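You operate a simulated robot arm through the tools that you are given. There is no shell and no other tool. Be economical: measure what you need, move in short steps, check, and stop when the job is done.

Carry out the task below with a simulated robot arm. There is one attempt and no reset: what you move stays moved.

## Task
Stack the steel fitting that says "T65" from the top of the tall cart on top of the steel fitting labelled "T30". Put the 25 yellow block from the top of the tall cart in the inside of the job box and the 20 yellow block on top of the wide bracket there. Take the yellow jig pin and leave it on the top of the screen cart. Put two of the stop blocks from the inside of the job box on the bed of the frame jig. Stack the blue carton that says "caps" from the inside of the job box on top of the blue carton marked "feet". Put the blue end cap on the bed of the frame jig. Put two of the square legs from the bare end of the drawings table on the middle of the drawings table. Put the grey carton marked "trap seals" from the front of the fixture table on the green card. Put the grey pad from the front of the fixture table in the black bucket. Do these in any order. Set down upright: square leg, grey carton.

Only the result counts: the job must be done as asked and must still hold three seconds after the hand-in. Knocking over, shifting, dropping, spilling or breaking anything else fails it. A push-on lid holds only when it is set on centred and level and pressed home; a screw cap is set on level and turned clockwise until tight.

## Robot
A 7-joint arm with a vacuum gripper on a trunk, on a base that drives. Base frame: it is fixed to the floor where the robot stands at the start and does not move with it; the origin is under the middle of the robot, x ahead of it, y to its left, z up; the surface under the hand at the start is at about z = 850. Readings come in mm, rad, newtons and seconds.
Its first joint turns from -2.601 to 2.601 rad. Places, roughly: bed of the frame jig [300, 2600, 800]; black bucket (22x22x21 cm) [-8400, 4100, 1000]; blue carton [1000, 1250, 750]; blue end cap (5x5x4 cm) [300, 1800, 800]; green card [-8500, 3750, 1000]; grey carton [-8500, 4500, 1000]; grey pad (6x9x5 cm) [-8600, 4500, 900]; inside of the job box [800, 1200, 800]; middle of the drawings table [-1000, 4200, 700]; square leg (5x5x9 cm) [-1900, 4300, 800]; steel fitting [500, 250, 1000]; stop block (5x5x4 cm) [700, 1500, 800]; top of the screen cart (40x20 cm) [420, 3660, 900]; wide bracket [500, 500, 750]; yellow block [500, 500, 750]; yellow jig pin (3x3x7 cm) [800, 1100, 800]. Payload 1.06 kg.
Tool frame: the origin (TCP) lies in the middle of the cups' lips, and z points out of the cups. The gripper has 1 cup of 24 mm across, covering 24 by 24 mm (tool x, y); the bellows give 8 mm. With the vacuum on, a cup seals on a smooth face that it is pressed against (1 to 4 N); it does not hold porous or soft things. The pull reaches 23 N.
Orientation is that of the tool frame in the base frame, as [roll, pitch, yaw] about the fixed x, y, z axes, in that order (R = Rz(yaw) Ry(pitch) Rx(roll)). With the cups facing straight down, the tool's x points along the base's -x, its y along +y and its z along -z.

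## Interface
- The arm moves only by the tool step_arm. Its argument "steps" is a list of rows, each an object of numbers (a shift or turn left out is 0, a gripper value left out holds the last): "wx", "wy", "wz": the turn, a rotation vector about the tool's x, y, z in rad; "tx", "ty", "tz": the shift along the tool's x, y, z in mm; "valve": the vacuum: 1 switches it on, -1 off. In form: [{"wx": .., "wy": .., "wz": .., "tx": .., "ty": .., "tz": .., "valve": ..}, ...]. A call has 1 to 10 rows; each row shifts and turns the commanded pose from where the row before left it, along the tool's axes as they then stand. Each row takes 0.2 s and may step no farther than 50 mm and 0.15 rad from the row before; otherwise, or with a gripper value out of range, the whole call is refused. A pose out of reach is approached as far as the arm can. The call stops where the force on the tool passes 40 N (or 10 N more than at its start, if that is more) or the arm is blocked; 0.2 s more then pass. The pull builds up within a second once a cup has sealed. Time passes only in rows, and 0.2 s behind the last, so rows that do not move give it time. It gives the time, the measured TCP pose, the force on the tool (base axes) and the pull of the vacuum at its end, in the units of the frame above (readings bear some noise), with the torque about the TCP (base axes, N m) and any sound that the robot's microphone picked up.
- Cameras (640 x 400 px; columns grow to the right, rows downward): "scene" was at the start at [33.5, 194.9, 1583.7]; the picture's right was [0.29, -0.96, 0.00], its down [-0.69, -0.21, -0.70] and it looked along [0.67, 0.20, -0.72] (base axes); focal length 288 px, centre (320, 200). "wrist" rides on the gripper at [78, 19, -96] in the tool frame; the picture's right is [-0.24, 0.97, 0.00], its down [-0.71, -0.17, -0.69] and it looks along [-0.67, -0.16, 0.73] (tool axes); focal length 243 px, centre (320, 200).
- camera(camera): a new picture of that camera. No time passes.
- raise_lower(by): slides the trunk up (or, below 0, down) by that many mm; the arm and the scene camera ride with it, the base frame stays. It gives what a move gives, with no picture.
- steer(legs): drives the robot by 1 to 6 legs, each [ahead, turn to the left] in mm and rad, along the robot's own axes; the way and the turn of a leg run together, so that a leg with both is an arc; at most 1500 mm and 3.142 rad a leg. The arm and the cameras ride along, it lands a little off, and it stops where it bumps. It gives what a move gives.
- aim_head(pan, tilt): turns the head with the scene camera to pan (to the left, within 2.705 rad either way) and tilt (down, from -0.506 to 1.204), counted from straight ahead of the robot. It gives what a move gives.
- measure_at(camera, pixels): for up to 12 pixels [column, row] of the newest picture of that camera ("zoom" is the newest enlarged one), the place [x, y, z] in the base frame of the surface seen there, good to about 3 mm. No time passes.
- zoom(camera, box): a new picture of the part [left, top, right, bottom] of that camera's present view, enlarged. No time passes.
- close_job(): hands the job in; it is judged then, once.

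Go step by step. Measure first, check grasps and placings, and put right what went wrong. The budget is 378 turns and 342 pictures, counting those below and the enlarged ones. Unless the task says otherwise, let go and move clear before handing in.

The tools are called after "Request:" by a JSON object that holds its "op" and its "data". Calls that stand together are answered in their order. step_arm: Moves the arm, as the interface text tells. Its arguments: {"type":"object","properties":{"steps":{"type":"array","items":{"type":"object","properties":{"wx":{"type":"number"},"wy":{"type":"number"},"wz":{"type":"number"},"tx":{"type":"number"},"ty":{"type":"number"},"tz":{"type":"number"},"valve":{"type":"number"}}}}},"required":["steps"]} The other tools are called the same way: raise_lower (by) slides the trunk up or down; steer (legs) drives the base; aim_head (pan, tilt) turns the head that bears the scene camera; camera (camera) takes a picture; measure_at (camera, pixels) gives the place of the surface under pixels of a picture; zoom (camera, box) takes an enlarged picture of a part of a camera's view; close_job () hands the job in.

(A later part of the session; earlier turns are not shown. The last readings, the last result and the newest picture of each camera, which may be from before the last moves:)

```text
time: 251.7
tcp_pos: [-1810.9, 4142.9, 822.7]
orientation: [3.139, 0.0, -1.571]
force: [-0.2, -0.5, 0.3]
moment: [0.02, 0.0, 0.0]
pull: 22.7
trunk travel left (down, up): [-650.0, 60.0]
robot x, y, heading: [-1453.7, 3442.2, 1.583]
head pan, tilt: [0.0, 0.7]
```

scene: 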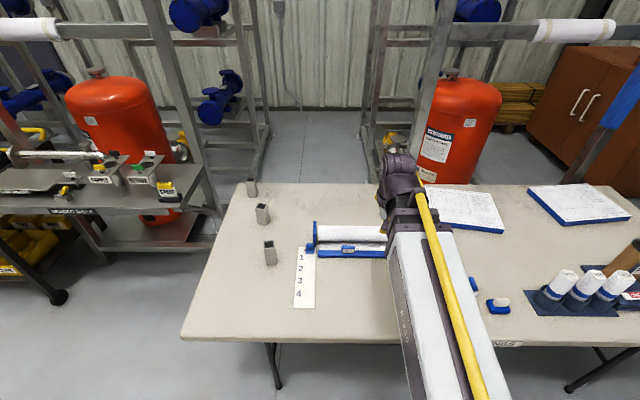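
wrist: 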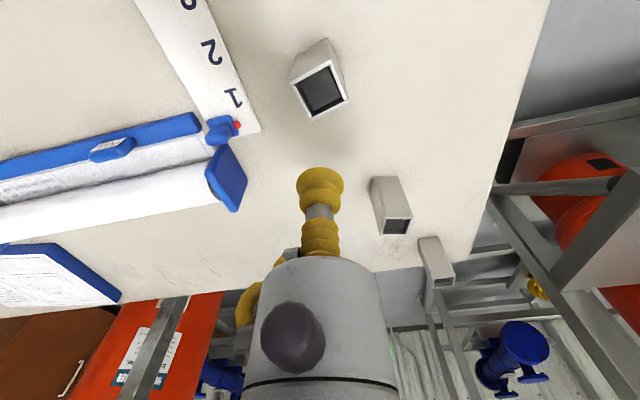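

Sealed. I'll lift and carry the leg toward the table middle.

Request:
{"op": "step_arm", "data": {"steps": [{"tz": -10}, {"tz": -40}, {"tz": -45}, {"tz": -45}, {"ty": -48}, {"ty": -48}, {"ty": -48}, {"ty": -48}, {"ty": -48}, {"ty": -48}]}}

Request:
{"op": "step_arm", "data": {"steps": [{"ty": -48}, {"ty": -48}, {"ty": -48}, {"ty": -48}, {"ty": -48}, {"ty": -48}, {"ty": -48}, {"ty": -48}, {"ty": -48}, {}]}}

Request:
{"op": "camera", "data": {"camera": "wrist"}}

Request:
{"op": "camera", "data": {"camera": "scene"}}

```text
time: 253.9
tcp_pos: [-1522.0, 4144.5, 963.6]
orientation: [3.139, 0.0, -1.571]
force: [-0.3, -0.1, -1.6]
moment: [-0.01, 0.01, 0.01]
pull: 23.3
trunk travel left (down, up): [-650.0, 60.0]
robot x, y, heading: [-1456.3, 3441.3, 1.584]
head pan, tilt: [0.0, 0.7]
```

```text
time: 256.1
tcp_pos: [-1088.1, 4144.1, 960.0]
orientation: [3.141, 0.0, -1.57]
force: [-1.0, 0.4, -2.1]
moment: [-0.05, -0.01, -0.02]
pull: 23.4
trunk travel left (down, up): [-650.0, 60.0]
robot x, y, heading: [-1457.6, 3442.6, 1.583]
head pan, tilt: [0.0, 0.7]
```

```text
227 pictures are left
```

wrist: 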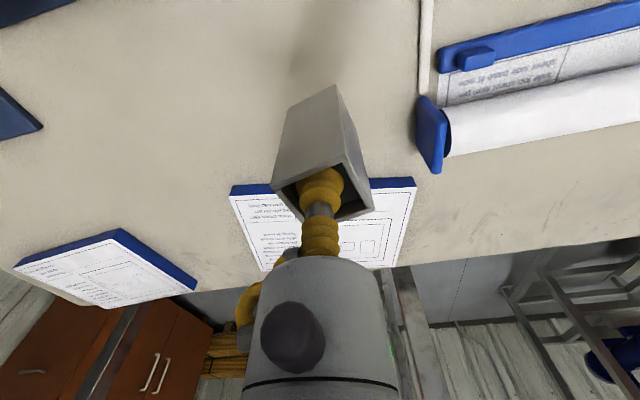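

```text
226 pictures are left
```

scene: 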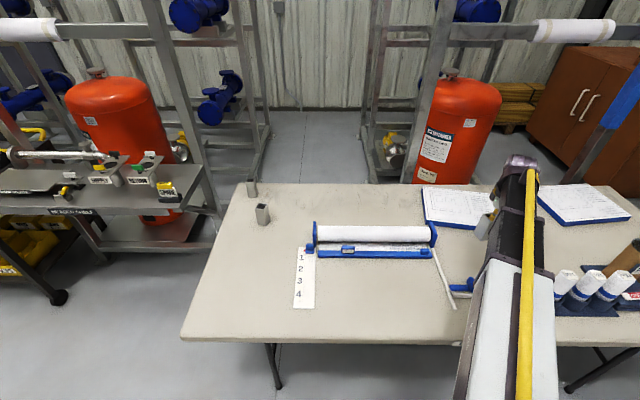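

Request:
{"op": "measure_at", "data": {"camera": "wrist", "pixels": [[235, 185], [400, 180], [425, 165], [420, 60], [230, 120], [180, 150], [240, 60], [110, 100], [30, 115], [160, 240], [380, 120]]}}

Request:
{"op": "measure_at", "data": {"camera": "scene", "pixels": [[460, 285], [470, 285], [440, 265], [455, 307], [425, 205], [480, 225], [570, 290], [560, 305]]}}

```text
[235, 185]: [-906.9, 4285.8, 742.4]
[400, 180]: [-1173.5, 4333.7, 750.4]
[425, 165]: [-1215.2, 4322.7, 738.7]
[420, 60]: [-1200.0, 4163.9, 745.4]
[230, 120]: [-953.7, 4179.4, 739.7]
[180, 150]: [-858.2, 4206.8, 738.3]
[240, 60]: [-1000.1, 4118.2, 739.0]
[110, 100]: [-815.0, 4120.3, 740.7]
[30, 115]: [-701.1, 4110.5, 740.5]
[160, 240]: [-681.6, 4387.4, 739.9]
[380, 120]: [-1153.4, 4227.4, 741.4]
```

```text
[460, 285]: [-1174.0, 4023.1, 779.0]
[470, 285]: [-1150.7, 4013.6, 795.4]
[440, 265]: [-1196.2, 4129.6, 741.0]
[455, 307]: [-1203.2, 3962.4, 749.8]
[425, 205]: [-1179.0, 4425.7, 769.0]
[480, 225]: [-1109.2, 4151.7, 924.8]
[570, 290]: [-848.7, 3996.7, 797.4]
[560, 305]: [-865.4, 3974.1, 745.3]
```

Free area spans x -1150…-750, y 4060…4280. I'll place this leg at (-1060,4180).

Request:
{"op": "step_arm", "data": {"steps": [{"tx": -36, "ty": -28}, {"tz": 45}, {"tz": 45}, {"tz": 35}, {"tz": 8}, {}]}}

Request:
{"op": "step_arm", "data": {"steps": [{"tz": 3}, {"tz": 2}, {}]}}

```text
time: 257.5
tcp_pos: [-1061.6, 4179.6, 827.5]
orientation: [3.141, 0.0, -1.57]
force: [-0.4, -0.1, -1.3]
moment: [0.0, -0.02, 0.01]
pull: 23.5
trunk travel left (down, up): [-650.0, 60.0]
robot x, y, heading: [-1456.6, 3441.5, 1.582]
head pan, tilt: [0.0, 0.7]
```

```text
time: 258.3
tcp_pos: [-1061.0, 4179.4, 822.0]
orientation: [3.141, 0.001, -1.571]
force: [0.3, 0.3, 0.4]
moment: [-0.04, -0.04, -0.01]
pull: 22.9
trunk travel left (down, up): [-650.0, 60.0]
robot x, y, heading: [-1456.3, 3441.1, 1.581]
head pan, tilt: [0.0, 0.7]
```

Request:
{"op": "step_arm", "data": {"steps": [{"tz": 1}, {}]}}

```text
time: 258.9
tcp_pos: [-1061.3, 4180.1, 822.0]
orientation: [3.139, 0.002, -1.572]
force: [2.6, 1.9, 5.6]
moment: [-0.04, -0.04, 0.05]
pull: 23.1
trunk travel left (down, up): [-650.0, 60.0]
robot x, y, heading: [-1452.4, 3439.6, 1.582]
head pan, tilt: [0.0, 0.7]
```

Contact. Release and rise gently.

Request:
{"op": "step_arm", "data": {"steps": [{"valve": -1}, {}, {}, {}, {"tz": -5}, {"tz": -10}, {"tz": -40}, {"tz": -45}, {"tz": -40}]}}

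Request:
{"op": "camera", "data": {"camera": "wrist"}}

```text
time: 260.9
tcp_pos: [-1061.5, 4179.4, 960.7]
orientation: [3.139, 0.0, -1.57]
force: [-0.3, -0.1, 0.1]
moment: [-0.02, 0.02, 0.0]
pull: 0.0
trunk travel left (down, up): [-650.0, 60.0]
robot x, y, heading: [-1453.4, 3444.1, 1.585]
head pan, tilt: [0.0, 0.7]
```

```text
225 pictures are left
```

wrist: 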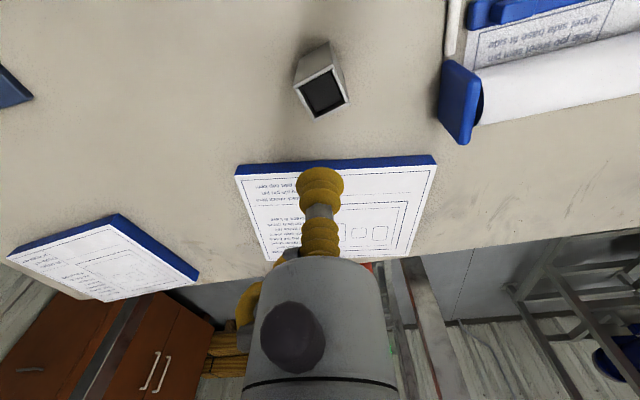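

It stands upright at (325,90). Next leg at about (-1862,4345): I'll move the robot 60 mm closer and swing over.

Request:
{"op": "step_arm", "data": {"steps": [{"ty": 48}, {"ty": 48}, {"ty": 48}, {"ty": 48}, {"ty": 48}, {"ty": 48}, {"ty": 48}, {"ty": 48}, {"ty": 48}, {"ty": 48}]}}

Request:
{"op": "steer", "data": {"legs": [[60, 0]]}}

Request:
{"op": "step_arm", "data": {"steps": [{"ty": 45, "tx": -15}, {"ty": 45, "tx": -15}, {"ty": 45, "tx": -15}, {"ty": 45, "tx": -15}, {"ty": 45, "tx": -15}, {"ty": 45, "tx": -15}, {"ty": 45, "tx": -15}, {}]}}

Request:
{"op": "camera", "data": {"camera": "wrist"}}

```text
time: 263.1
tcp_pos: [-1543.3, 4179.4, 963.5]
orientation: [3.139, -0.001, -1.573]
force: [0.0, -0.2, -0.9]
moment: [0.03, -0.03, 0.03]
pull: 0.0
trunk travel left (down, up): [-650.0, 60.0]
robot x, y, heading: [-1454.7, 3441.8, 1.579]
head pan, tilt: [0.0, 0.7]
```

```text
time: 264.1
tcp_pos: [-1542.8, 4239.2, 962.7]
orientation: [3.139, 0.0, -1.572]
force: [-0.7, 0.7, 0.0]
moment: [0.01, -0.04, 0.01]
pull: 0.1
trunk travel left (down, up): [-650.0, 60.0]
robot x, y, heading: [-1455.2, 3505.3, 1.579]
head pan, tilt: [0.0, 0.7]
```

```text
time: 265.9
tcp_pos: [-1858.5, 4345.0, 962.5]
orientation: [3.14, 0.001, -1.572]
force: [-0.3, 0.3, 0.0]
moment: [-0.03, 0.02, 0.0]
pull: 0.1
trunk travel left (down, up): [-650.0, 60.0]
robot x, y, heading: [-1457.3, 3502.2, 1.58]
head pan, tilt: [0.0, 0.7]
```

```text
224 pictures are left
```

wrist: 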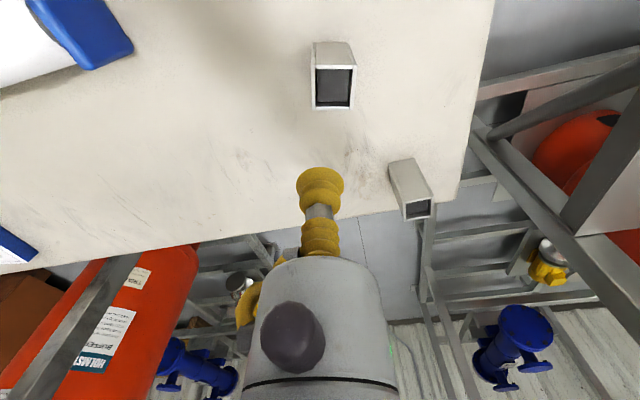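

Request:
{"op": "zoom", "data": {"camera": "wrist", "box": [284, 36, 384, 116]}}

Request:
{"op": "measure_at", "data": {"camera": "zoom", "pixels": [[320, 270]]}}

```text
5.00 times, centred on (334, 76) of wrist
```

zoom: 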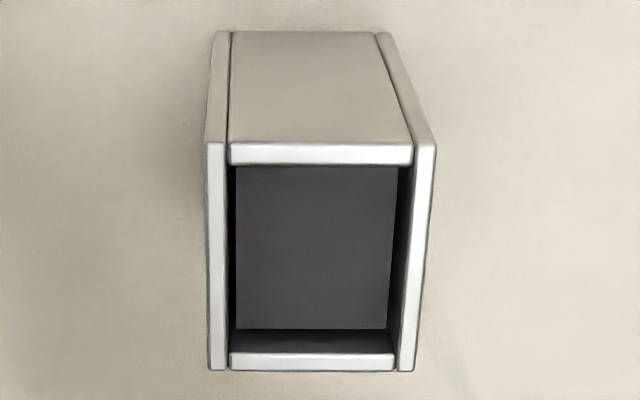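

```text
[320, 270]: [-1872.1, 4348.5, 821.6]
```

Request:
{"op": "measure_at", "data": {"camera": "zoom", "pixels": [[212, 150], [428, 152], [408, 365], [215, 365], [312, 248], [243, 175], [390, 175], [380, 320], [243, 320], [320, 150], [320, 363]]}}

```text
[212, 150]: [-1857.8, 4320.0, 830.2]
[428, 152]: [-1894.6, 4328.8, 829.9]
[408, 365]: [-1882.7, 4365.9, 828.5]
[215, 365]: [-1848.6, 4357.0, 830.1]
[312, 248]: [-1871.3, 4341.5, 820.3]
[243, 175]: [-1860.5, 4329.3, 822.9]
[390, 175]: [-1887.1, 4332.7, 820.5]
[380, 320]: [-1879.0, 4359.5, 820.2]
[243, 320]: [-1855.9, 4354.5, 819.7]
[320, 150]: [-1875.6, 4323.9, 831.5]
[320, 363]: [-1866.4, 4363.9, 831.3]
```

Centre is (-1870.8,4343.4). Aligning and descending.

Request:
{"op": "step_arm", "data": {"steps": [{"tx": 1.6, "ty": 12.3, "tz": 40}, {"tz": 40}, {"tz": 36}, {}, {}]}}

```text
time: 267.1
tcp_pos: [-1870.4, 4342.3, 848.0]
orientation: [3.14, 0.0, -1.569]
force: [0.4, -0.9, -0.5]
moment: [-0.05, 0.0, -0.01]
pull: 0.0
trunk travel left (down, up): [-650.0, 60.0]
robot x, y, heading: [-1452.4, 3502.1, 1.586]
head pan, tilt: [0.0, 0.7]
```

Request:
{"op": "step_arm", "data": {"steps": [{"tx": -1, "tz": 12, "valve": 1}, {"tz": 8}, {"tz": 4}, {"tz": 2}, {}, {}, {}]}}

```text
time: 268.7
tcp_pos: [-1870.1, 4345.4, 822.0]
orientation: [3.14, 0.003, -1.57]
force: [0.2, 1.8, 0.6]
moment: [0.02, -0.01, 0.01]
pull: 23.0
trunk travel left (down, up): [-650.0, 60.0]
robot x, y, heading: [-1458.8, 3503.0, 1.583]
head pan, tilt: [0.0, 0.7]
```

Sealed. Lift and carry to about (-950,4180).

Request:
{"op": "step_arm", "data": {"steps": [{"tz": -10}, {"tz": -45}, {"tz": -45}, {"tz": -45}, {"ty": -46, "tx": 9}, {"ty": -46, "tx": 9}, {"ty": -46, "tx": 9}, {"ty": -46, "tx": 9}, {"ty": -46, "tx": 9}, {"ty": -46, "tx": 9}]}}

Request:
{"op": "step_arm", "data": {"steps": [{"ty": -46, "tx": 9}, {"ty": -46, "tx": 9}, {"ty": -46, "tx": 9}, {"ty": -46, "tx": 9}, {"ty": -46, "tx": 9}, {"ty": -46, "tx": 9}, {"ty": -46, "tx": 9}, {"ty": -46, "tx": 9}, {"ty": -46, "tx": 9}, {"ty": -46, "tx": 9}]}}

Request:
{"op": "step_arm", "data": {"steps": [{"ty": -46, "tx": 5}, {"ty": -46, "tx": 5}, {"ty": -46, "tx": 5}, {"ty": -44}, {}]}}

Request:
{"op": "camera", "data": {"camera": "wrist"}}

```text
time: 270.9
tcp_pos: [-1594.4, 4289.0, 965.5]
orientation: [3.14, -0.002, -1.571]
force: [-0.5, 0.3, -0.4]
moment: [0.05, -0.05, 0.0]
pull: 22.7
trunk travel left (down, up): [-650.0, 60.0]
robot x, y, heading: [-1455.5, 3503.2, 1.579]
head pan, tilt: [0.0, 0.7]
```

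```text
time: 273.1
tcp_pos: [-1131.9, 4198.6, 965.0]
orientation: [3.141, -0.001, -1.571]
force: [-0.8, 0.7, -1.9]
moment: [0.02, -0.03, -0.04]
pull: 23.0
trunk travel left (down, up): [-650.0, 60.0]
robot x, y, heading: [-1455.6, 3504.7, 1.587]
head pan, tilt: [0.0, 0.7]
```

```text
time: 274.3
tcp_pos: [-950.1, 4184.8, 964.8]
orientation: [3.141, -0.001, -1.57]
force: [0.1, -0.9, -1.6]
moment: [0.0, -0.01, -0.04]
pull: 22.7
trunk travel left (down, up): [-650.0, 60.0]
robot x, y, heading: [-1453.7, 3502.6, 1.581]
head pan, tilt: [0.0, 0.7]
```

```text
222 pictures are left
```

wrist: 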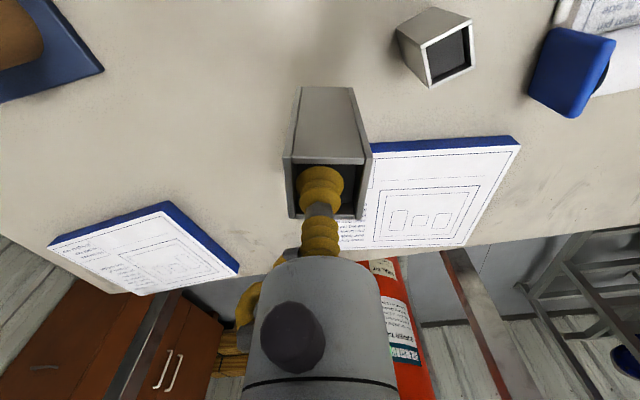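

Request:
{"op": "step_arm", "data": {"steps": [{"tx": 5, "tz": 45}, {"tz": 45}, {"tz": 38}, {"tz": 8}, {}]}}

Request:
{"op": "step_arm", "data": {"steps": [{"tz": 4}, {"tz": 2}, {}]}}

```text
time: 275.5
tcp_pos: [-952.3, 4180.6, 828.3]
orientation: [3.14, -0.002, -1.571]
force: [-0.6, 0.3, -1.2]
moment: [0.02, 0.01, -0.01]
pull: 22.8
trunk travel left (down, up): [-650.0, 60.0]
robot x, y, heading: [-1452.8, 3501.7, 1.58]
head pan, tilt: [0.0, 0.7]
```

```text
time: 276.3
tcp_pos: [-952.5, 4179.7, 823.0]
orientation: [3.14, 0.002, -1.571]
force: [0.9, 0.3, 2.6]
moment: [-0.02, -0.03, 0.03]
pull: 22.6
trunk travel left (down, up): [-650.0, 60.0]
robot x, y, heading: [-1453.7, 3503.0, 1.585]
head pan, tilt: [0.0, 0.7]
```

Contact. Release, rise and verify both legs.

Request:
{"op": "step_arm", "data": {"steps": [{"valve": -1}, {}, {}, {}, {"tz": -5}, {"tz": -10}, {"tz": -40}, {"tz": -45}, {"tz": -45}, {"tz": -45}]}}

Request:
{"op": "camera", "data": {"camera": "wrist"}}

```text
time: 278.5
tcp_pos: [-950.1, 4177.8, 1013.0]
orientation: [3.14, 0.0, -1.57]
force: [-0.5, 0.0, 0.2]
moment: [-0.02, -0.04, -0.01]
pull: 0.2
trunk travel left (down, up): [-650.0, 60.0]
robot x, y, heading: [-1454.8, 3503.5, 1.577]
head pan, tilt: [0.0, 0.7]
```

```text
221 pictures are left
```

wrist: 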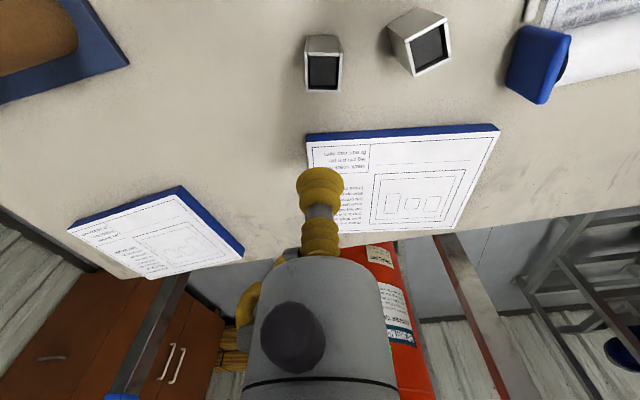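

Both legs stand upright in the middle. Next the fixture table at x≈-8500. I'll retract, back off, face -x and look along the route.

Request:
{"op": "step_arm", "data": {"steps": [{"ty": 46, "tx": 10, "tz": -5}, {"ty": 46, "tx": 10, "tz": -5}, {"ty": 46, "tx": 10, "tz": -5}, {"ty": 46, "tx": 10, "tz": -5}, {"ty": 46, "tx": 10, "tz": -5}, {"ty": 46, "tx": 10, "tz": -5}, {"ty": 46, "tx": 10, "tz": -5}, {"ty": 46, "tx": 10, "tz": -5}, {"ty": 46, "tx": 10, "tz": -5}, {"ty": 46, "tx": 10}]}}

Request:
{"op": "steer", "data": {"legs": [[-120, 0], [0, 1.561]]}}

Request:
{"op": "aim_head", "data": {"pan": 0.0, "tilt": 0.35}}

Request:
{"op": "camera", "data": {"camera": "scene"}}

```text
time: 280.7
tcp_pos: [-1413.1, 4080.5, 1060.1]
orientation: [3.14, -0.001, -1.574]
force: [-0.2, -0.7, 0.3]
moment: [0.0, -0.01, 0.0]
pull: 0.2
trunk travel left (down, up): [-650.0, 60.0]
robot x, y, heading: [-1456.3, 3501.0, 1.584]
head pan, tilt: [0.0, 0.7]
```

```text
time: 285.7
tcp_pos: [-2032.3, 3427.2, 1058.6]
orientation: [3.141, 0.001, -0.003]
force: [0.6, -0.3, 0.1]
moment: [-0.02, 0.01, -0.01]
pull: 0.0
trunk travel left (down, up): [-650.0, 60.0]
robot x, y, heading: [-1454.0, 3382.1, -3.134]
head pan, tilt: [0.0, 0.7]
```

```text
time: 286.6
tcp_pos: [-2032.0, 3426.1, 1059.8]
orientation: [3.141, 0.0, -0.004]
force: [-0.4, 0.0, -0.4]
moment: [0.02, 0.01, -0.01]
pull: 0.1
trunk travel left (down, up): [-650.0, 60.0]
robot x, y, heading: [-1456.0, 3381.6, -3.129]
head pan, tilt: [0.0, 0.351]
```

```text
220 pictures are left
```

scene: 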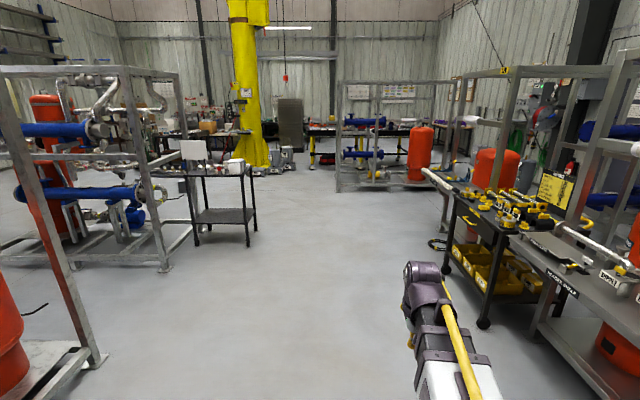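

Request:
{"op": "measure_at", "data": {"camera": "scene", "pixels": [[247, 245], [198, 243], [100, 360], [483, 325], [440, 245], [337, 190], [430, 180], [255, 165], [290, 145], [430, 130], [330, 125], [560, 240]]}}

Request:
{"op": "zoom", "data": {"camera": "scene", "box": [160, 70, 480, 270]}}

```text
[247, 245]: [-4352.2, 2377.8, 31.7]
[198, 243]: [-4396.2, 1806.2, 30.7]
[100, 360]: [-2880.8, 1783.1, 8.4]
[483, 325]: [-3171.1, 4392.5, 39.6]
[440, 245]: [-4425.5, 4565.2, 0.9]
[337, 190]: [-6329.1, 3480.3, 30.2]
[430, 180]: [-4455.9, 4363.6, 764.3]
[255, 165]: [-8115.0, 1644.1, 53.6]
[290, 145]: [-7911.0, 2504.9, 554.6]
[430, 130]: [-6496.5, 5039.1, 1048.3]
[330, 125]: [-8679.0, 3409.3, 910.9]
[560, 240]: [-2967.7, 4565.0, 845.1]
```

```text
2.00 times, centred on (320, 170) of scene
```

zoom: 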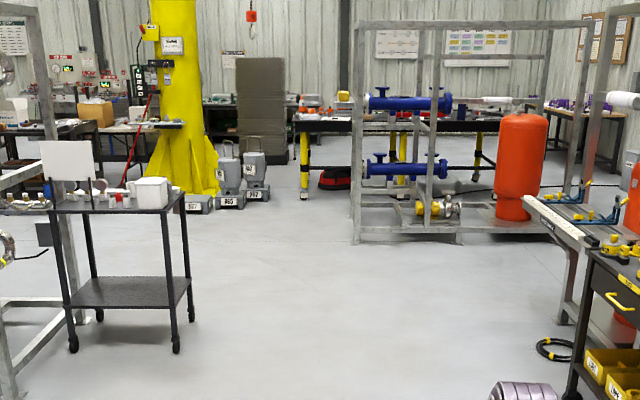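

The fixture table stands behind a rack (rack's near corner at (-6330,3480)). I'll drive west to about (-5500,3100) and look again.

Request:
{"op": "steer", "data": {"legs": [[0, 0.06], [1400, 0], [1400, 0], [1250, 0]]}}

Request:
{"op": "aim_head", "data": {"pan": -0.1, "tilt": 0.3}}

Request:
{"op": "camera", "data": {"camera": "scene"}}

```text
time: 306.4
tcp_pos: [-6074.4, 3161.2, 1059.0]
orientation: [3.14, 0.0, 0.037]
force: [0.0, 0.1, -0.1]
moment: [0.01, -0.02, 0.03]
pull: 0.1
trunk travel left (down, up): [-650.0, 60.0]
robot x, y, heading: [-5495.1, 3138.7, -3.093]
head pan, tilt: [0.0, 0.351]
```

```text
time: 307.1
tcp_pos: [-6075.1, 3161.0, 1057.6]
orientation: [3.14, 0.001, 0.038]
force: [-0.5, -0.2, 0.4]
moment: [0.0, 0.01, 0.05]
pull: 0.0
trunk travel left (down, up): [-650.0, 60.0]
robot x, y, heading: [-5496.5, 3139.4, -3.091]
head pan, tilt: [-0.099, 0.3]
```

```text
218 pictures are left
```

scene: 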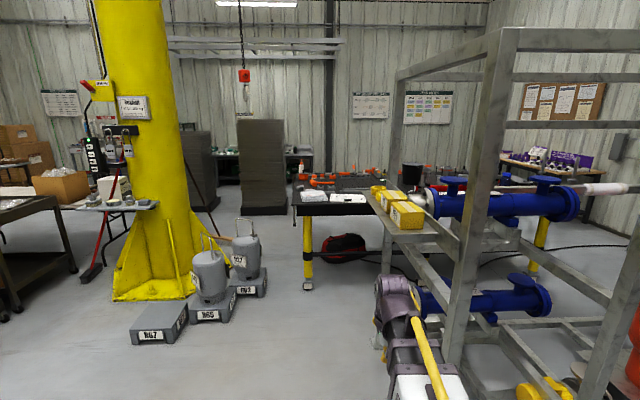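

Request:
{"op": "measure_at", "data": {"camera": "scene", "pixels": [[308, 290], [187, 320], [160, 340], [265, 290], [300, 205], [370, 215], [410, 175], [445, 340], [410, 235], [240, 205], [345, 195], [540, 390]]}}

Request:
{"op": "zoom", "data": {"camera": "scene", "box": [270, 130, 520, 310]}}

```text
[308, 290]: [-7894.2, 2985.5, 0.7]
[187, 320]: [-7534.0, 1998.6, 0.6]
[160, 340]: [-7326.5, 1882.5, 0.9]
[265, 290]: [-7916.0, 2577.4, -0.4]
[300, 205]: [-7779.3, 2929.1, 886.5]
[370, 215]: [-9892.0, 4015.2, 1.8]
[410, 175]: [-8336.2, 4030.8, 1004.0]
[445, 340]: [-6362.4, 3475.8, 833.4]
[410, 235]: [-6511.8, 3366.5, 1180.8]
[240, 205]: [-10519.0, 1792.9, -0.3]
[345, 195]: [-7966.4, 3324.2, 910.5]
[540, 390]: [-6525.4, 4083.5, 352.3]
```

```text
2.22 times, centred on (395, 220) of scene
```

zoom: 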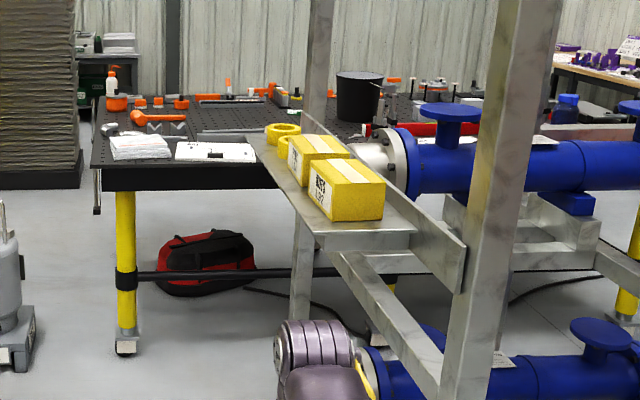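

Request:
{"op": "steer", "data": {"legs": [[0, 0.09], [1350, 0], [0, -0.14]]}}

Request:
{"op": "aim_head", "data": {"pan": -0.8, "tilt": 0.4}}

Request:
{"op": "camera", "data": {"camera": "scene"}}

```text
time: 314.9
tcp_pos: [-7392.3, 2990.2, 1058.3]
orientation: [3.14, -0.002, 0.0]
force: [-0.4, -0.2, 0.0]
moment: [0.0, -0.01, 0.01]
pull: 0.1
trunk travel left (down, up): [-650.0, 60.0]
robot x, y, heading: [-6816.2, 2944.9, -3.129]
head pan, tilt: [-0.099, 0.3]
```

```text
time: 316.0
tcp_pos: [-7392.6, 2990.9, 1059.6]
orientation: [3.14, 0.0, 0.0]
force: [-0.7, 0.1, 0.2]
moment: [0.0, 0.01, 0.03]
pull: 0.2
trunk travel left (down, up): [-650.0, 60.0]
robot x, y, heading: [-6815.2, 2942.9, -3.127]
head pan, tilt: [-0.799, 0.4]
```

```text
216 pictures are left
```

scene: 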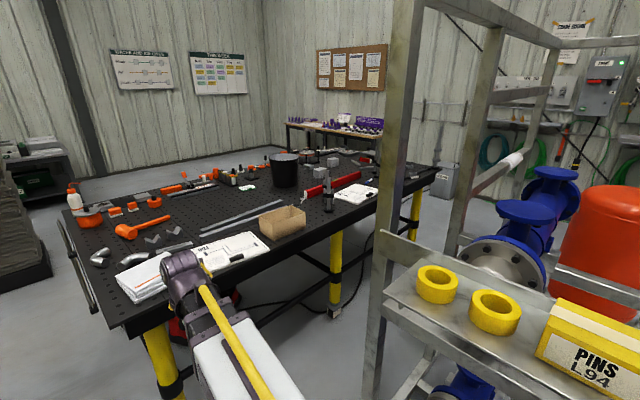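

Request:
{"op": "measure_at", "data": {"camera": "scene", "pixels": [[370, 390], [385, 235], [332, 312], [285, 165], [330, 165], [323, 175], [249, 187], [280, 218], [435, 172], [130, 325], [320, 185], [440, 250]]}}

Request:
{"op": "zoom", "data": {"camera": "scene", "box": [210, 130, 450, 270]}}

```text
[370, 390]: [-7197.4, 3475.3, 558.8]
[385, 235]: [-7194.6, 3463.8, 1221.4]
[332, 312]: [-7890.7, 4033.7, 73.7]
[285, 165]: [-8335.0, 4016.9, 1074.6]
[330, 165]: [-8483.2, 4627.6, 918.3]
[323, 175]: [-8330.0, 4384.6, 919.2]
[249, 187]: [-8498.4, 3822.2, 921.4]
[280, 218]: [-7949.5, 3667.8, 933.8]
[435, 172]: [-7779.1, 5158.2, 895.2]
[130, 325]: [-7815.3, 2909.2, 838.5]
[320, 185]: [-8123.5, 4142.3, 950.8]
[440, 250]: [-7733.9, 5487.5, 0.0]
```

```text
2.67 times, centred on (330, 200) of scene
```

zoom: 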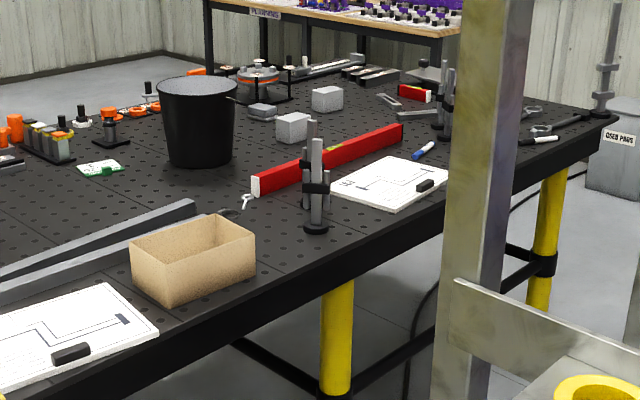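

The gap between rack (x -7197) and table (x -7779) is only about 580 mm, and the card at x≈-8500 would be out of reach from there. I'll look at the passage around the table's south end.

Request:
{"op": "aim_head", "data": {"pan": 0.35, "tilt": 0.4}}

Request:
{"op": "camera", "data": {"camera": "scene"}}

Request:
{"op": "aim_head", "data": {"pan": -0.35, "tilt": 0.4}}

Request:
{"op": "camera", "data": {"camera": "scene"}}

```text
time: 317.3
tcp_pos: [-7392.3, 2988.2, 1058.0]
orientation: [3.138, -0.001, 0.001]
force: [-0.4, 0.3, 0.0]
moment: [0.02, -0.01, 0.01]
pull: 0.1
trunk travel left (down, up): [-650.0, 60.0]
robot x, y, heading: [-6813.6, 2948.4, -3.128]
head pan, tilt: [0.351, 0.4]
```

```text
214 pictures are left
```

scene: 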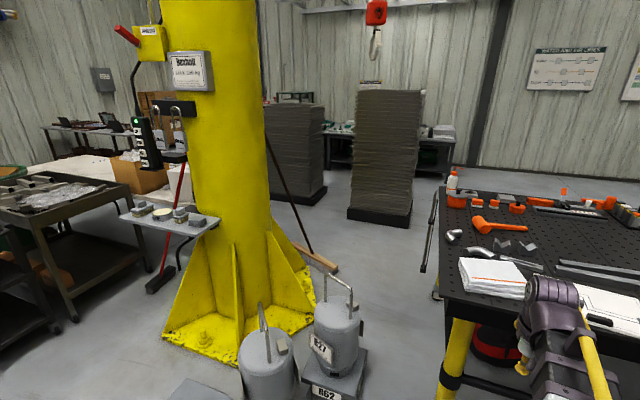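

```text
time: 318.4
tcp_pos: [-7392.1, 2989.4, 1057.3]
orientation: [3.139, 0.0, 0.0]
force: [-0.3, 0.0, 0.3]
moment: [0.0, 0.03, 0.01]
pull: 0.1
trunk travel left (down, up): [-650.0, 60.0]
robot x, y, heading: [-6818.2, 2946.6, -3.134]
head pan, tilt: [-0.351, 0.4]
```

```text
213 pictures are left
```

scene: 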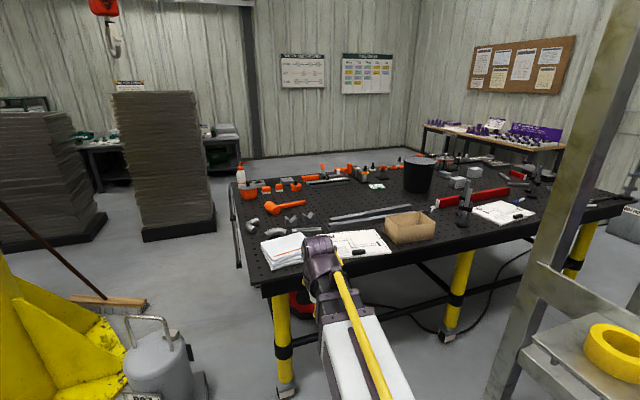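

Request:
{"op": "measure_at", "data": {"camera": "scene", "pixels": [[206, 390], [180, 350], [283, 380], [147, 303], [145, 240], [214, 230], [260, 295], [232, 190], [320, 155], [450, 160], [265, 285], [240, 270]]}}

Request:
{"op": "zoom", "data": {"camera": "scene", "box": [340, 130, 560, 260]}}

```text
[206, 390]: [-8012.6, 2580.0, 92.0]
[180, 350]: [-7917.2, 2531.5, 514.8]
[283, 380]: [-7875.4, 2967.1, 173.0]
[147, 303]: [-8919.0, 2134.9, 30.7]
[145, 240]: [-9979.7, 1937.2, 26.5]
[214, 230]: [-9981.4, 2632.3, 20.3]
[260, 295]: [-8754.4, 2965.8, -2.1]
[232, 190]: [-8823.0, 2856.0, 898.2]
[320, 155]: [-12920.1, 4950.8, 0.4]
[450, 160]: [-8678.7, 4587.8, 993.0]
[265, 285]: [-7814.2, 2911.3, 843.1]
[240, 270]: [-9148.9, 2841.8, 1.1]
```

```text
2.91 times, centred on (450, 195) of scene
```

zoom: 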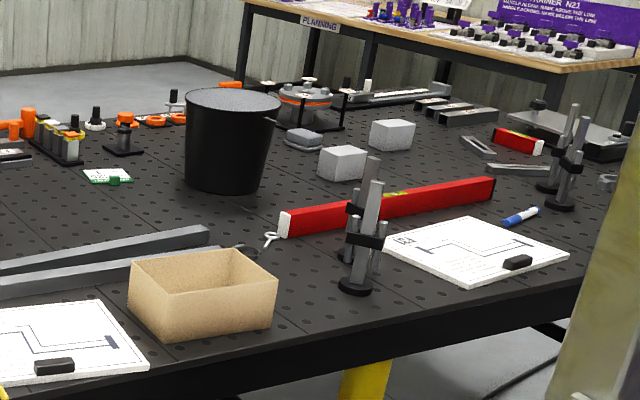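

I need my own footprint to judge the passages. I'll look straight down at my left side and rear.

Request:
{"op": "aim_head", "data": {"pan": 1.57, "tilt": 1.2}}

Request:
{"op": "camera", "data": {"camera": "scene"}}

Request:
{"op": "aim_head", "data": {"pan": 1.0, "tilt": 0.55}}

Request:
{"op": "camera", "data": {"camera": "scene"}}

```text
time: 320.3
tcp_pos: [-7391.3, 2990.5, 1058.8]
orientation: [3.138, 0.001, 0.001]
force: [-0.3, -0.1, -0.5]
moment: [-0.02, 0.01, -0.02]
pull: 0.0
trunk travel left (down, up): [-650.0, 60.0]
robot x, y, heading: [-6810.0, 2946.7, -3.128]
head pan, tilt: [1.571, 1.201]
```

```text
211 pictures are left
```

scene: 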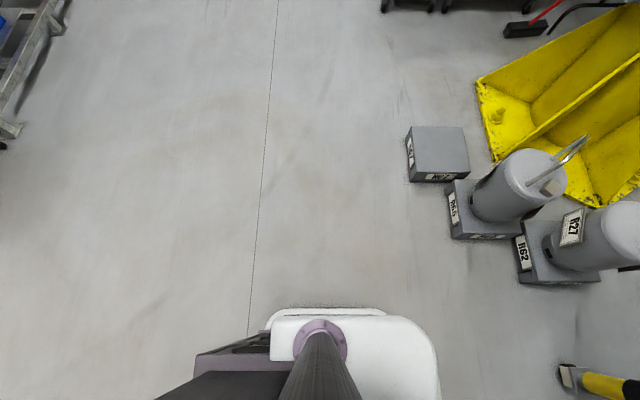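

```text
time: 321.3
tcp_pos: [-7391.2, 2989.4, 1059.7]
orientation: [3.14, 0.001, -0.001]
force: [-0.4, -1.0, -0.1]
moment: [-0.02, -0.02, 0.01]
pull: 0.1
trunk travel left (down, up): [-650.0, 60.0]
robot x, y, heading: [-6813.5, 2945.1, -3.127]
head pan, tilt: [1.0, 0.55]
```

```text
210 pictures are left
```

scene: 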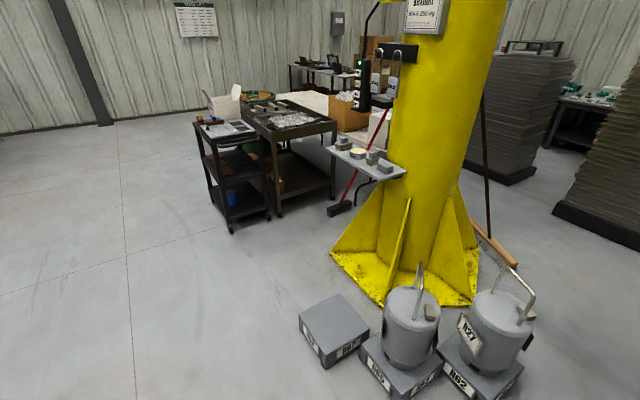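

Request:
{"op": "measure_at", "data": {"camera": "scene", "pixels": [[333, 255], [276, 215], [325, 212], [230, 232], [340, 150], [300, 328], [365, 120], [310, 100], [520, 180], [485, 165], [515, 262], [380, 300]]}}

Request:
{"op": "aim_head", "data": {"pan": 1.57, "tilt": 1.2}}

Request:
{"op": "camera", "data": {"camera": "scene"}}

Request:
{"op": "measure_at", "data": {"camera": "scene", "pixels": [[350, 309], [437, 380], [420, 330], [275, 312], [200, 370], [435, 395], [270, 350], [325, 308]]}}

```text
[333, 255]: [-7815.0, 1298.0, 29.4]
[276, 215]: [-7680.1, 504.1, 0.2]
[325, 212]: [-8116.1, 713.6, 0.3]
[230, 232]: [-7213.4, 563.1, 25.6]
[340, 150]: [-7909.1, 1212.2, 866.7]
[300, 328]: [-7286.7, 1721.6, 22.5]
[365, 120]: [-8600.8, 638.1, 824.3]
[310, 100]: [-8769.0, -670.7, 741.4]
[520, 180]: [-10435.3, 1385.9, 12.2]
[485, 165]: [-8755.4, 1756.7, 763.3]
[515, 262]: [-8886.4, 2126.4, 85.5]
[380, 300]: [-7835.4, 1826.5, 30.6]
```

```text
time: 322.4
tcp_pos: [-7391.8, 2989.8, 1057.9]
orientation: [3.141, 0.0, 0.0]
force: [0.1, -0.7, 0.0]
moment: [0.02, 0.03, -0.02]
pull: 0.1
trunk travel left (down, up): [-650.0, 60.0]
robot x, y, heading: [-6813.5, 2945.1, -3.128]
head pan, tilt: [1.571, 1.201]
```

```text
209 pictures are left
```

scene: 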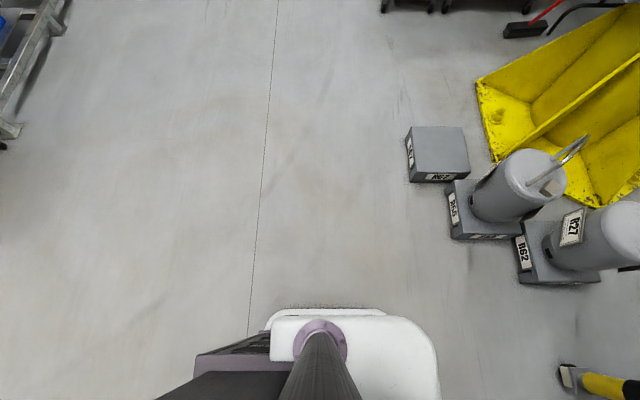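

```text
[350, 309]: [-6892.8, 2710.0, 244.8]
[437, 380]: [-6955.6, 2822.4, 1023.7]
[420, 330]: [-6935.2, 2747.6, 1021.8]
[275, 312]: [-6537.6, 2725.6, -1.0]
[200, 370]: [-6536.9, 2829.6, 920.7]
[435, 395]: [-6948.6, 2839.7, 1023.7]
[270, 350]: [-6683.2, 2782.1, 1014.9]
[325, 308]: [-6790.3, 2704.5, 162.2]
```

My base is about 480 mm wide and 550 long. South is blocked by batteries and a brush, so I'll back out and look north around the rack.

Request:
{"op": "steer", "data": {"legs": [[-1150, 0], [0, -1.584]]}}

Request:
{"op": "aim_head", "data": {"pan": 0.2, "tilt": 0.3}}

Request:
{"op": "camera", "data": {"camera": "scene"}}

```text
time: 332.1
tcp_pos: [-5603.2, 3536.8, 1058.9]
orientation: [3.138, -0.001, -1.589]
force: [0.1, -0.5, -0.8]
moment: [0.02, 0.02, -0.02]
pull: 0.0
trunk travel left (down, up): [-650.0, 60.0]
robot x, y, heading: [-5653.3, 2958.3, 1.569]
head pan, tilt: [1.571, 1.201]
```

```text
time: 333.6
tcp_pos: [-5603.9, 3536.6, 1060.2]
orientation: [3.14, 0.0, -1.59]
force: [-0.1, 0.4, -0.3]
moment: [0.02, 0.0, -0.01]
pull: 0.1
trunk travel left (down, up): [-650.0, 60.0]
robot x, y, heading: [-5656.0, 2957.4, 1.56]
head pan, tilt: [0.201, 0.3]
```

```text
208 pictures are left
```

scene: 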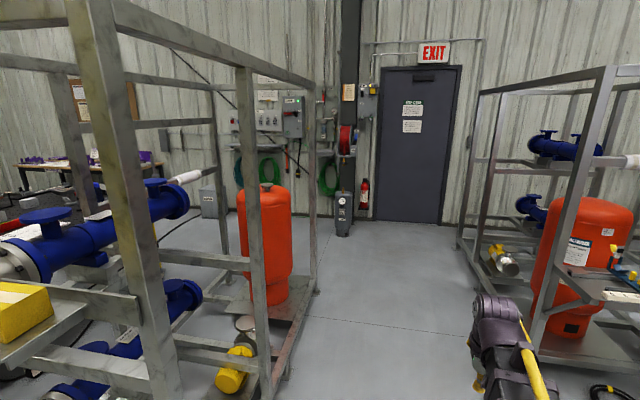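

Request:
{"op": "measure_at", "data": {"camera": "scene", "pixels": [[272, 395], [315, 290], [458, 245], [340, 235], [410, 222], [215, 215], [65, 215], [235, 215], [90, 165], [530, 355], [205, 260], [180, 130]]}}

```text
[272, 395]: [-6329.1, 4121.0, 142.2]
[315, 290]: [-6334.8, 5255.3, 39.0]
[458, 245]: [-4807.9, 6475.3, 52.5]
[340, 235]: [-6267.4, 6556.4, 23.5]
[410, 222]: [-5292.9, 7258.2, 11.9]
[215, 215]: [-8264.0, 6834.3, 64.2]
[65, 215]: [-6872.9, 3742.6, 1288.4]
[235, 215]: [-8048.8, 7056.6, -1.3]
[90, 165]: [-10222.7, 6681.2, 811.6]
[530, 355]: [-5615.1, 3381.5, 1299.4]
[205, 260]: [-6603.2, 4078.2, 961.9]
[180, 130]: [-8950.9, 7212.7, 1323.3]
```

North of the rack (ends at y≈5255) there's a wide passage. I'll drive up to y≈5950, turn west and look.

Request:
{"op": "steer", "data": {"legs": [[1500, 0], [1490, 0], [0, 1.571]]}}

Request:
{"op": "aim_head", "data": {"pan": 0.2, "tilt": 0.35}}

Request:
{"op": "camera", "data": {"camera": "scene"}}

```text
time: 351.8
tcp_pos: [-6205.3, 5993.2, 1058.8]
orientation: [3.139, 0.0, -0.025]
force: [-0.4, 0.7, -0.1]
moment: [0.0, 0.02, 0.01]
pull: 0.0
trunk travel left (down, up): [-650.0, 60.0]
robot x, y, heading: [-5630.6, 5933.6, 3.128]
head pan, tilt: [0.201, 0.3]
```

```text
time: 352.4
tcp_pos: [-6205.6, 5992.6, 1058.6]
orientation: [3.14, 0.0, -0.025]
force: [-0.6, -0.2, -1.0]
moment: [-0.02, 0.0, 0.02]
pull: 0.1
trunk travel left (down, up): [-650.0, 60.0]
robot x, y, heading: [-5624.0, 5936.8, 3.13]
head pan, tilt: [0.201, 0.351]
```

```text
207 pictures are left
```

scene: 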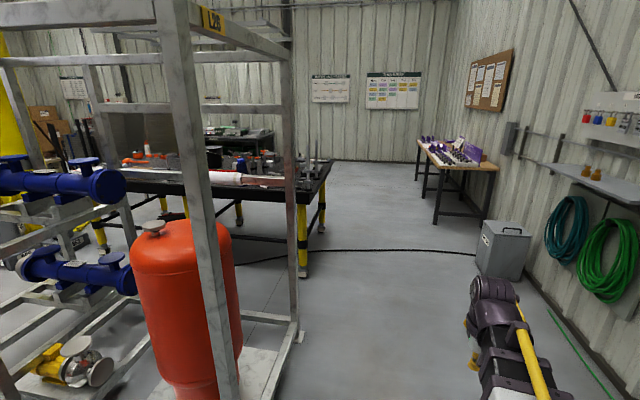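

Request:
{"op": "measure_at", "data": {"camera": "scene", "pixels": [[303, 272], [320, 230], [300, 335], [480, 270], [436, 222], [420, 200], [332, 165], [380, 250], [300, 250], [275, 138], [450, 255], [345, 158]]}}

```text
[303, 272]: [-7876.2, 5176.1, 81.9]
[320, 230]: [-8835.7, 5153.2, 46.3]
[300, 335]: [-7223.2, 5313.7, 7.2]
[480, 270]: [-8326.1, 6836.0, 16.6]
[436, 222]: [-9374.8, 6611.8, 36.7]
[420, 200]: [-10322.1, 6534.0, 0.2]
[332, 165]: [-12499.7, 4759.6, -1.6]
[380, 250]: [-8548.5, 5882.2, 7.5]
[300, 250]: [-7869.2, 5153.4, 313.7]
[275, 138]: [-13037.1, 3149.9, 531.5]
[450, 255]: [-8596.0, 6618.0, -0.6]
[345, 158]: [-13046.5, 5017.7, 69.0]
```

Clear corridor at y≈5850. I'll drive west to x≈-9300, then south beside the table's west edge.

Request:
{"op": "steer", "data": {"legs": [[1400, 0.0], [1400, 0], [880, 0], [0, 1.585], [1450, 0]]}}

Request:
{"op": "aim_head", "data": {"pan": 1.2, "tilt": 0.6}}

Request:
{"op": "camera", "data": {"camera": "scene"}}

```text
time: 380.9
tcp_pos: [-9341.8, 3964.5, 1058.2]
orientation: [3.139, 0.0, 1.571]
force: [0.7, 0.0, -0.2]
moment: [0.03, 0.0, -0.01]
pull: 0.0
trunk travel left (down, up): [-650.0, 60.0]
robot x, y, heading: [-9297.6, 4540.9, -1.554]
head pan, tilt: [0.201, 0.351]
```

```text
time: 382.2
tcp_pos: [-9342.9, 3964.6, 1058.0]
orientation: [3.139, -0.001, 1.57]
force: [0.0, 0.2, -0.2]
moment: [0.0, -0.01, 0.01]
pull: 0.0
trunk travel left (down, up): [-650.0, 60.0]
robot x, y, heading: [-9299.3, 4544.8, -1.559]
head pan, tilt: [1.201, 0.6]
```

```text
206 pictures are left
```

scene: 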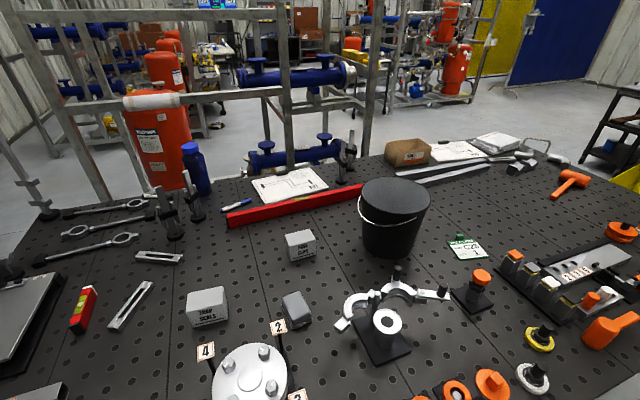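

The trap-seals carton is at (207,307), the grey pad at (297,308), bucket at (395,215) and green card at (467,247). Measuring.

Request:
{"op": "measure_at", "data": {"camera": "scene", "pixels": [[207, 295], [297, 300], [300, 240], [395, 190], [363, 188], [430, 195], [467, 247], [450, 245], [488, 240], [470, 258], [458, 237], [385, 320]]}}

Request:
{"op": "zoom", "data": {"camera": "scene", "box": [170, 220, 340, 350]}}

Request:
{"op": "zoom", "data": {"camera": "scene", "box": [340, 160, 510, 300]}}

```text
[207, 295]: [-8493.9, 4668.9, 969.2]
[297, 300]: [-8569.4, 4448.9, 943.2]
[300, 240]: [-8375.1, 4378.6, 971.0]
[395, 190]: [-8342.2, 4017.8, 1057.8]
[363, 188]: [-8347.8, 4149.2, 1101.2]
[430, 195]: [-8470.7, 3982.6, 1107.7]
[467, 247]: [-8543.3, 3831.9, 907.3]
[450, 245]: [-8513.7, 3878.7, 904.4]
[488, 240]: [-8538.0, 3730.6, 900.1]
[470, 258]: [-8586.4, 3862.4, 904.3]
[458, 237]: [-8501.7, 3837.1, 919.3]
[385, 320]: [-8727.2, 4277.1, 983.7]
```

```text
3.08 times, centred on (255, 285) of scene
```

zoom: 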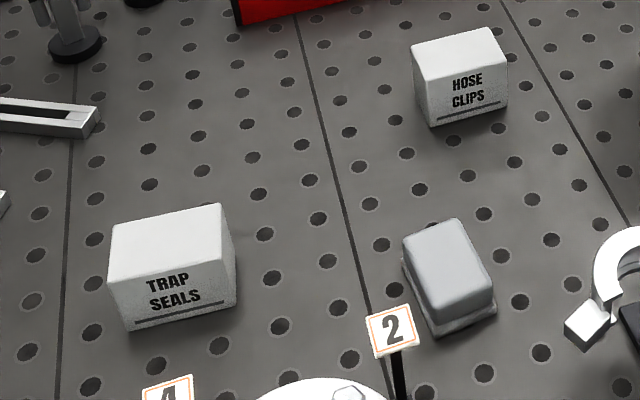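

```text
2.86 times, centred on (425, 230) of scene
```

zoom: 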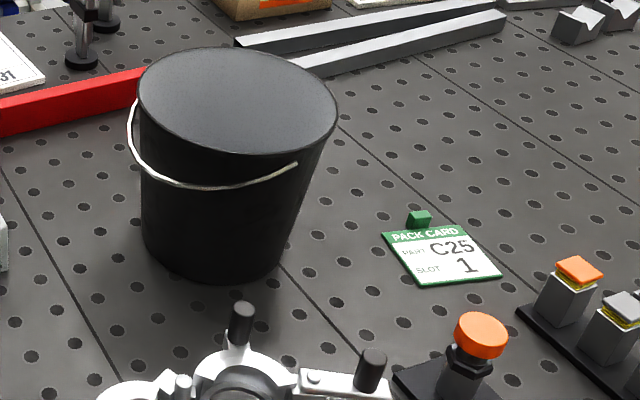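

I'll go to y≈4295 and face the table (+x); from there all four places are within reach.

Request:
{"op": "steer", "data": {"legs": [[250, 0], [0, 1.559], [40, 0]]}}

Request:
{"op": "aim_head", "data": {"pan": 0.0, "tilt": 0.75}}

Request:
{"op": "camera", "data": {"camera": "scene"}}

Request:
{"op": "camera", "data": {"camera": "wrist"}}

```text
time: 388.2
tcp_pos: [-8678.9, 4232.6, 1058.7]
orientation: [3.14, -0.001, 3.115]
force: [0.3, -0.4, 0.5]
moment: [-0.01, -0.03, 0.02]
pull: 0.0
trunk travel left (down, up): [-650.0, 60.0]
robot x, y, heading: [-9252.4, 4290.7, -0.013]
head pan, tilt: [1.201, 0.6]
```

```text
time: 389.6
tcp_pos: [-8678.7, 4233.6, 1058.1]
orientation: [3.14, -0.001, 3.115]
force: [-1.1, 0.6, -0.1]
moment: [0.0, 0.03, 0.0]
pull: 0.1
trunk travel left (down, up): [-650.0, 60.0]
robot x, y, heading: [-9256.6, 4293.0, -0.016]
head pan, tilt: [0.0, 0.75]
```

```text
203 pictures are left
```

scene: 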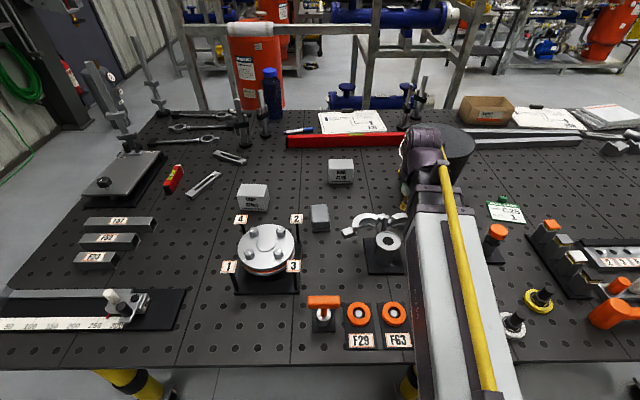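

```text
202 pictures are left
```

wrist: 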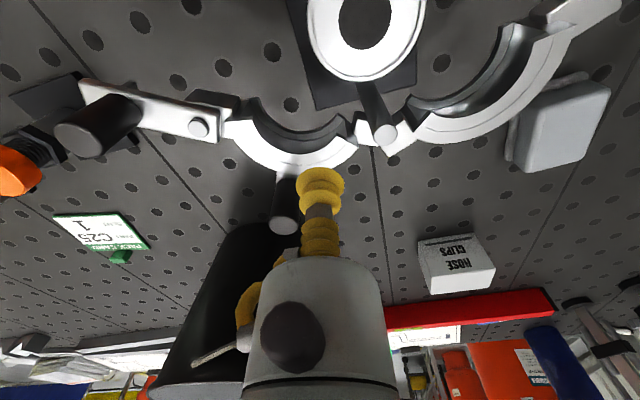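

Carton first: raise a bit, then move over the TRAP SEALS carton at about (-8485,4660).

Request:
{"op": "step_arm", "data": {"steps": [{"tz": -45, "wz": -0.0266}, {"tz": -25}, {"tx": -10, "ty": 45}, {"tx": -10, "ty": 45}, {"tx": -20, "ty": 45}, {"tx": -20, "ty": 45}, {"tx": -20, "ty": 45}, {"tx": -20, "ty": 45}, {"tx": -20, "ty": 45}, {"tx": -20, "ty": 45}]}}

Request:
{"op": "step_arm", "data": {"steps": [{"tx": -20, "ty": 40}, {"tx": -10, "ty": 20}, {"tz": 30}, {}]}}

Request:
{"op": "camera", "data": {"camera": "wrist"}}

```text
time: 391.8
tcp_pos: [-8537.2, 4593.8, 1129.2]
orientation: [3.141, 0.0, -3.141]
force: [1.0, -0.1, 0.0]
moment: [-0.02, 0.0, 0.01]
pull: 0.0
trunk travel left (down, up): [-650.0, 60.0]
robot x, y, heading: [-9257.6, 4290.7, -0.017]
head pan, tilt: [0.0, 0.75]
```

```text
time: 392.8
tcp_pos: [-8508.8, 4653.3, 1098.6]
orientation: [3.141, 0.001, -3.141]
force: [0.4, 0.2, 0.0]
moment: [0.0, -0.02, -0.03]
pull: 0.1
trunk travel left (down, up): [-650.0, 60.0]
robot x, y, heading: [-9252.6, 4290.7, -0.015]
head pan, tilt: [0.0, 0.75]
```

```text
201 pictures are left
```

wrist: 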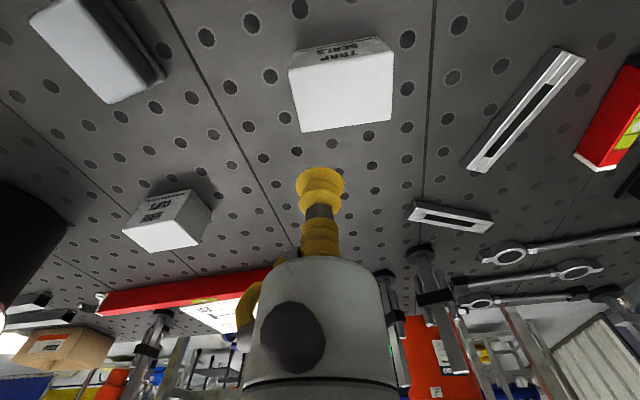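

Request:
{"op": "measure_at", "data": {"camera": "wrist", "pixels": [[291, 72], [391, 58], [391, 118], [302, 130], [343, 95], [35, 18], [100, 5], [155, 75], [108, 100], [95, 50]]}}

```text
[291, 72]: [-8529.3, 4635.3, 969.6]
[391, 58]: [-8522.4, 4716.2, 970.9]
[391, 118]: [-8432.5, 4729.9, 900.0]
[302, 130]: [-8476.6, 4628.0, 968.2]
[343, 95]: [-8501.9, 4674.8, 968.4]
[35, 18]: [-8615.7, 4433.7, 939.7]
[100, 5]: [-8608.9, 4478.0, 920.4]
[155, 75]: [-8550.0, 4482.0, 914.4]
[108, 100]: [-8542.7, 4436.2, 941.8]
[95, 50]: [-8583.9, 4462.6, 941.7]
```

Carton top centre is (-8500,4672,969). Picking it.

Request:
{"op": "step_arm", "data": {"steps": [{"tx": -8.5, "ty": 18.7, "tz": 40}, {"tz": 45}, {"tz": 35}, {"tz": 8, "valve": 1}, {"tz": 3}, {"tz": 2}, {}, {}, {}]}}

```text
time: 394.8
tcp_pos: [-8501.2, 4672.0, 967.3]
orientation: [3.14, 0.001, -3.141]
force: [2.0, 1.4, 13.4]
moment: [-0.01, 0.03, 0.01]
pull: 22.7
trunk travel left (down, up): [-650.0, 60.0]
robot x, y, heading: [-9255.8, 4288.0, -0.012]
head pan, tilt: [0.0, 0.75]
```

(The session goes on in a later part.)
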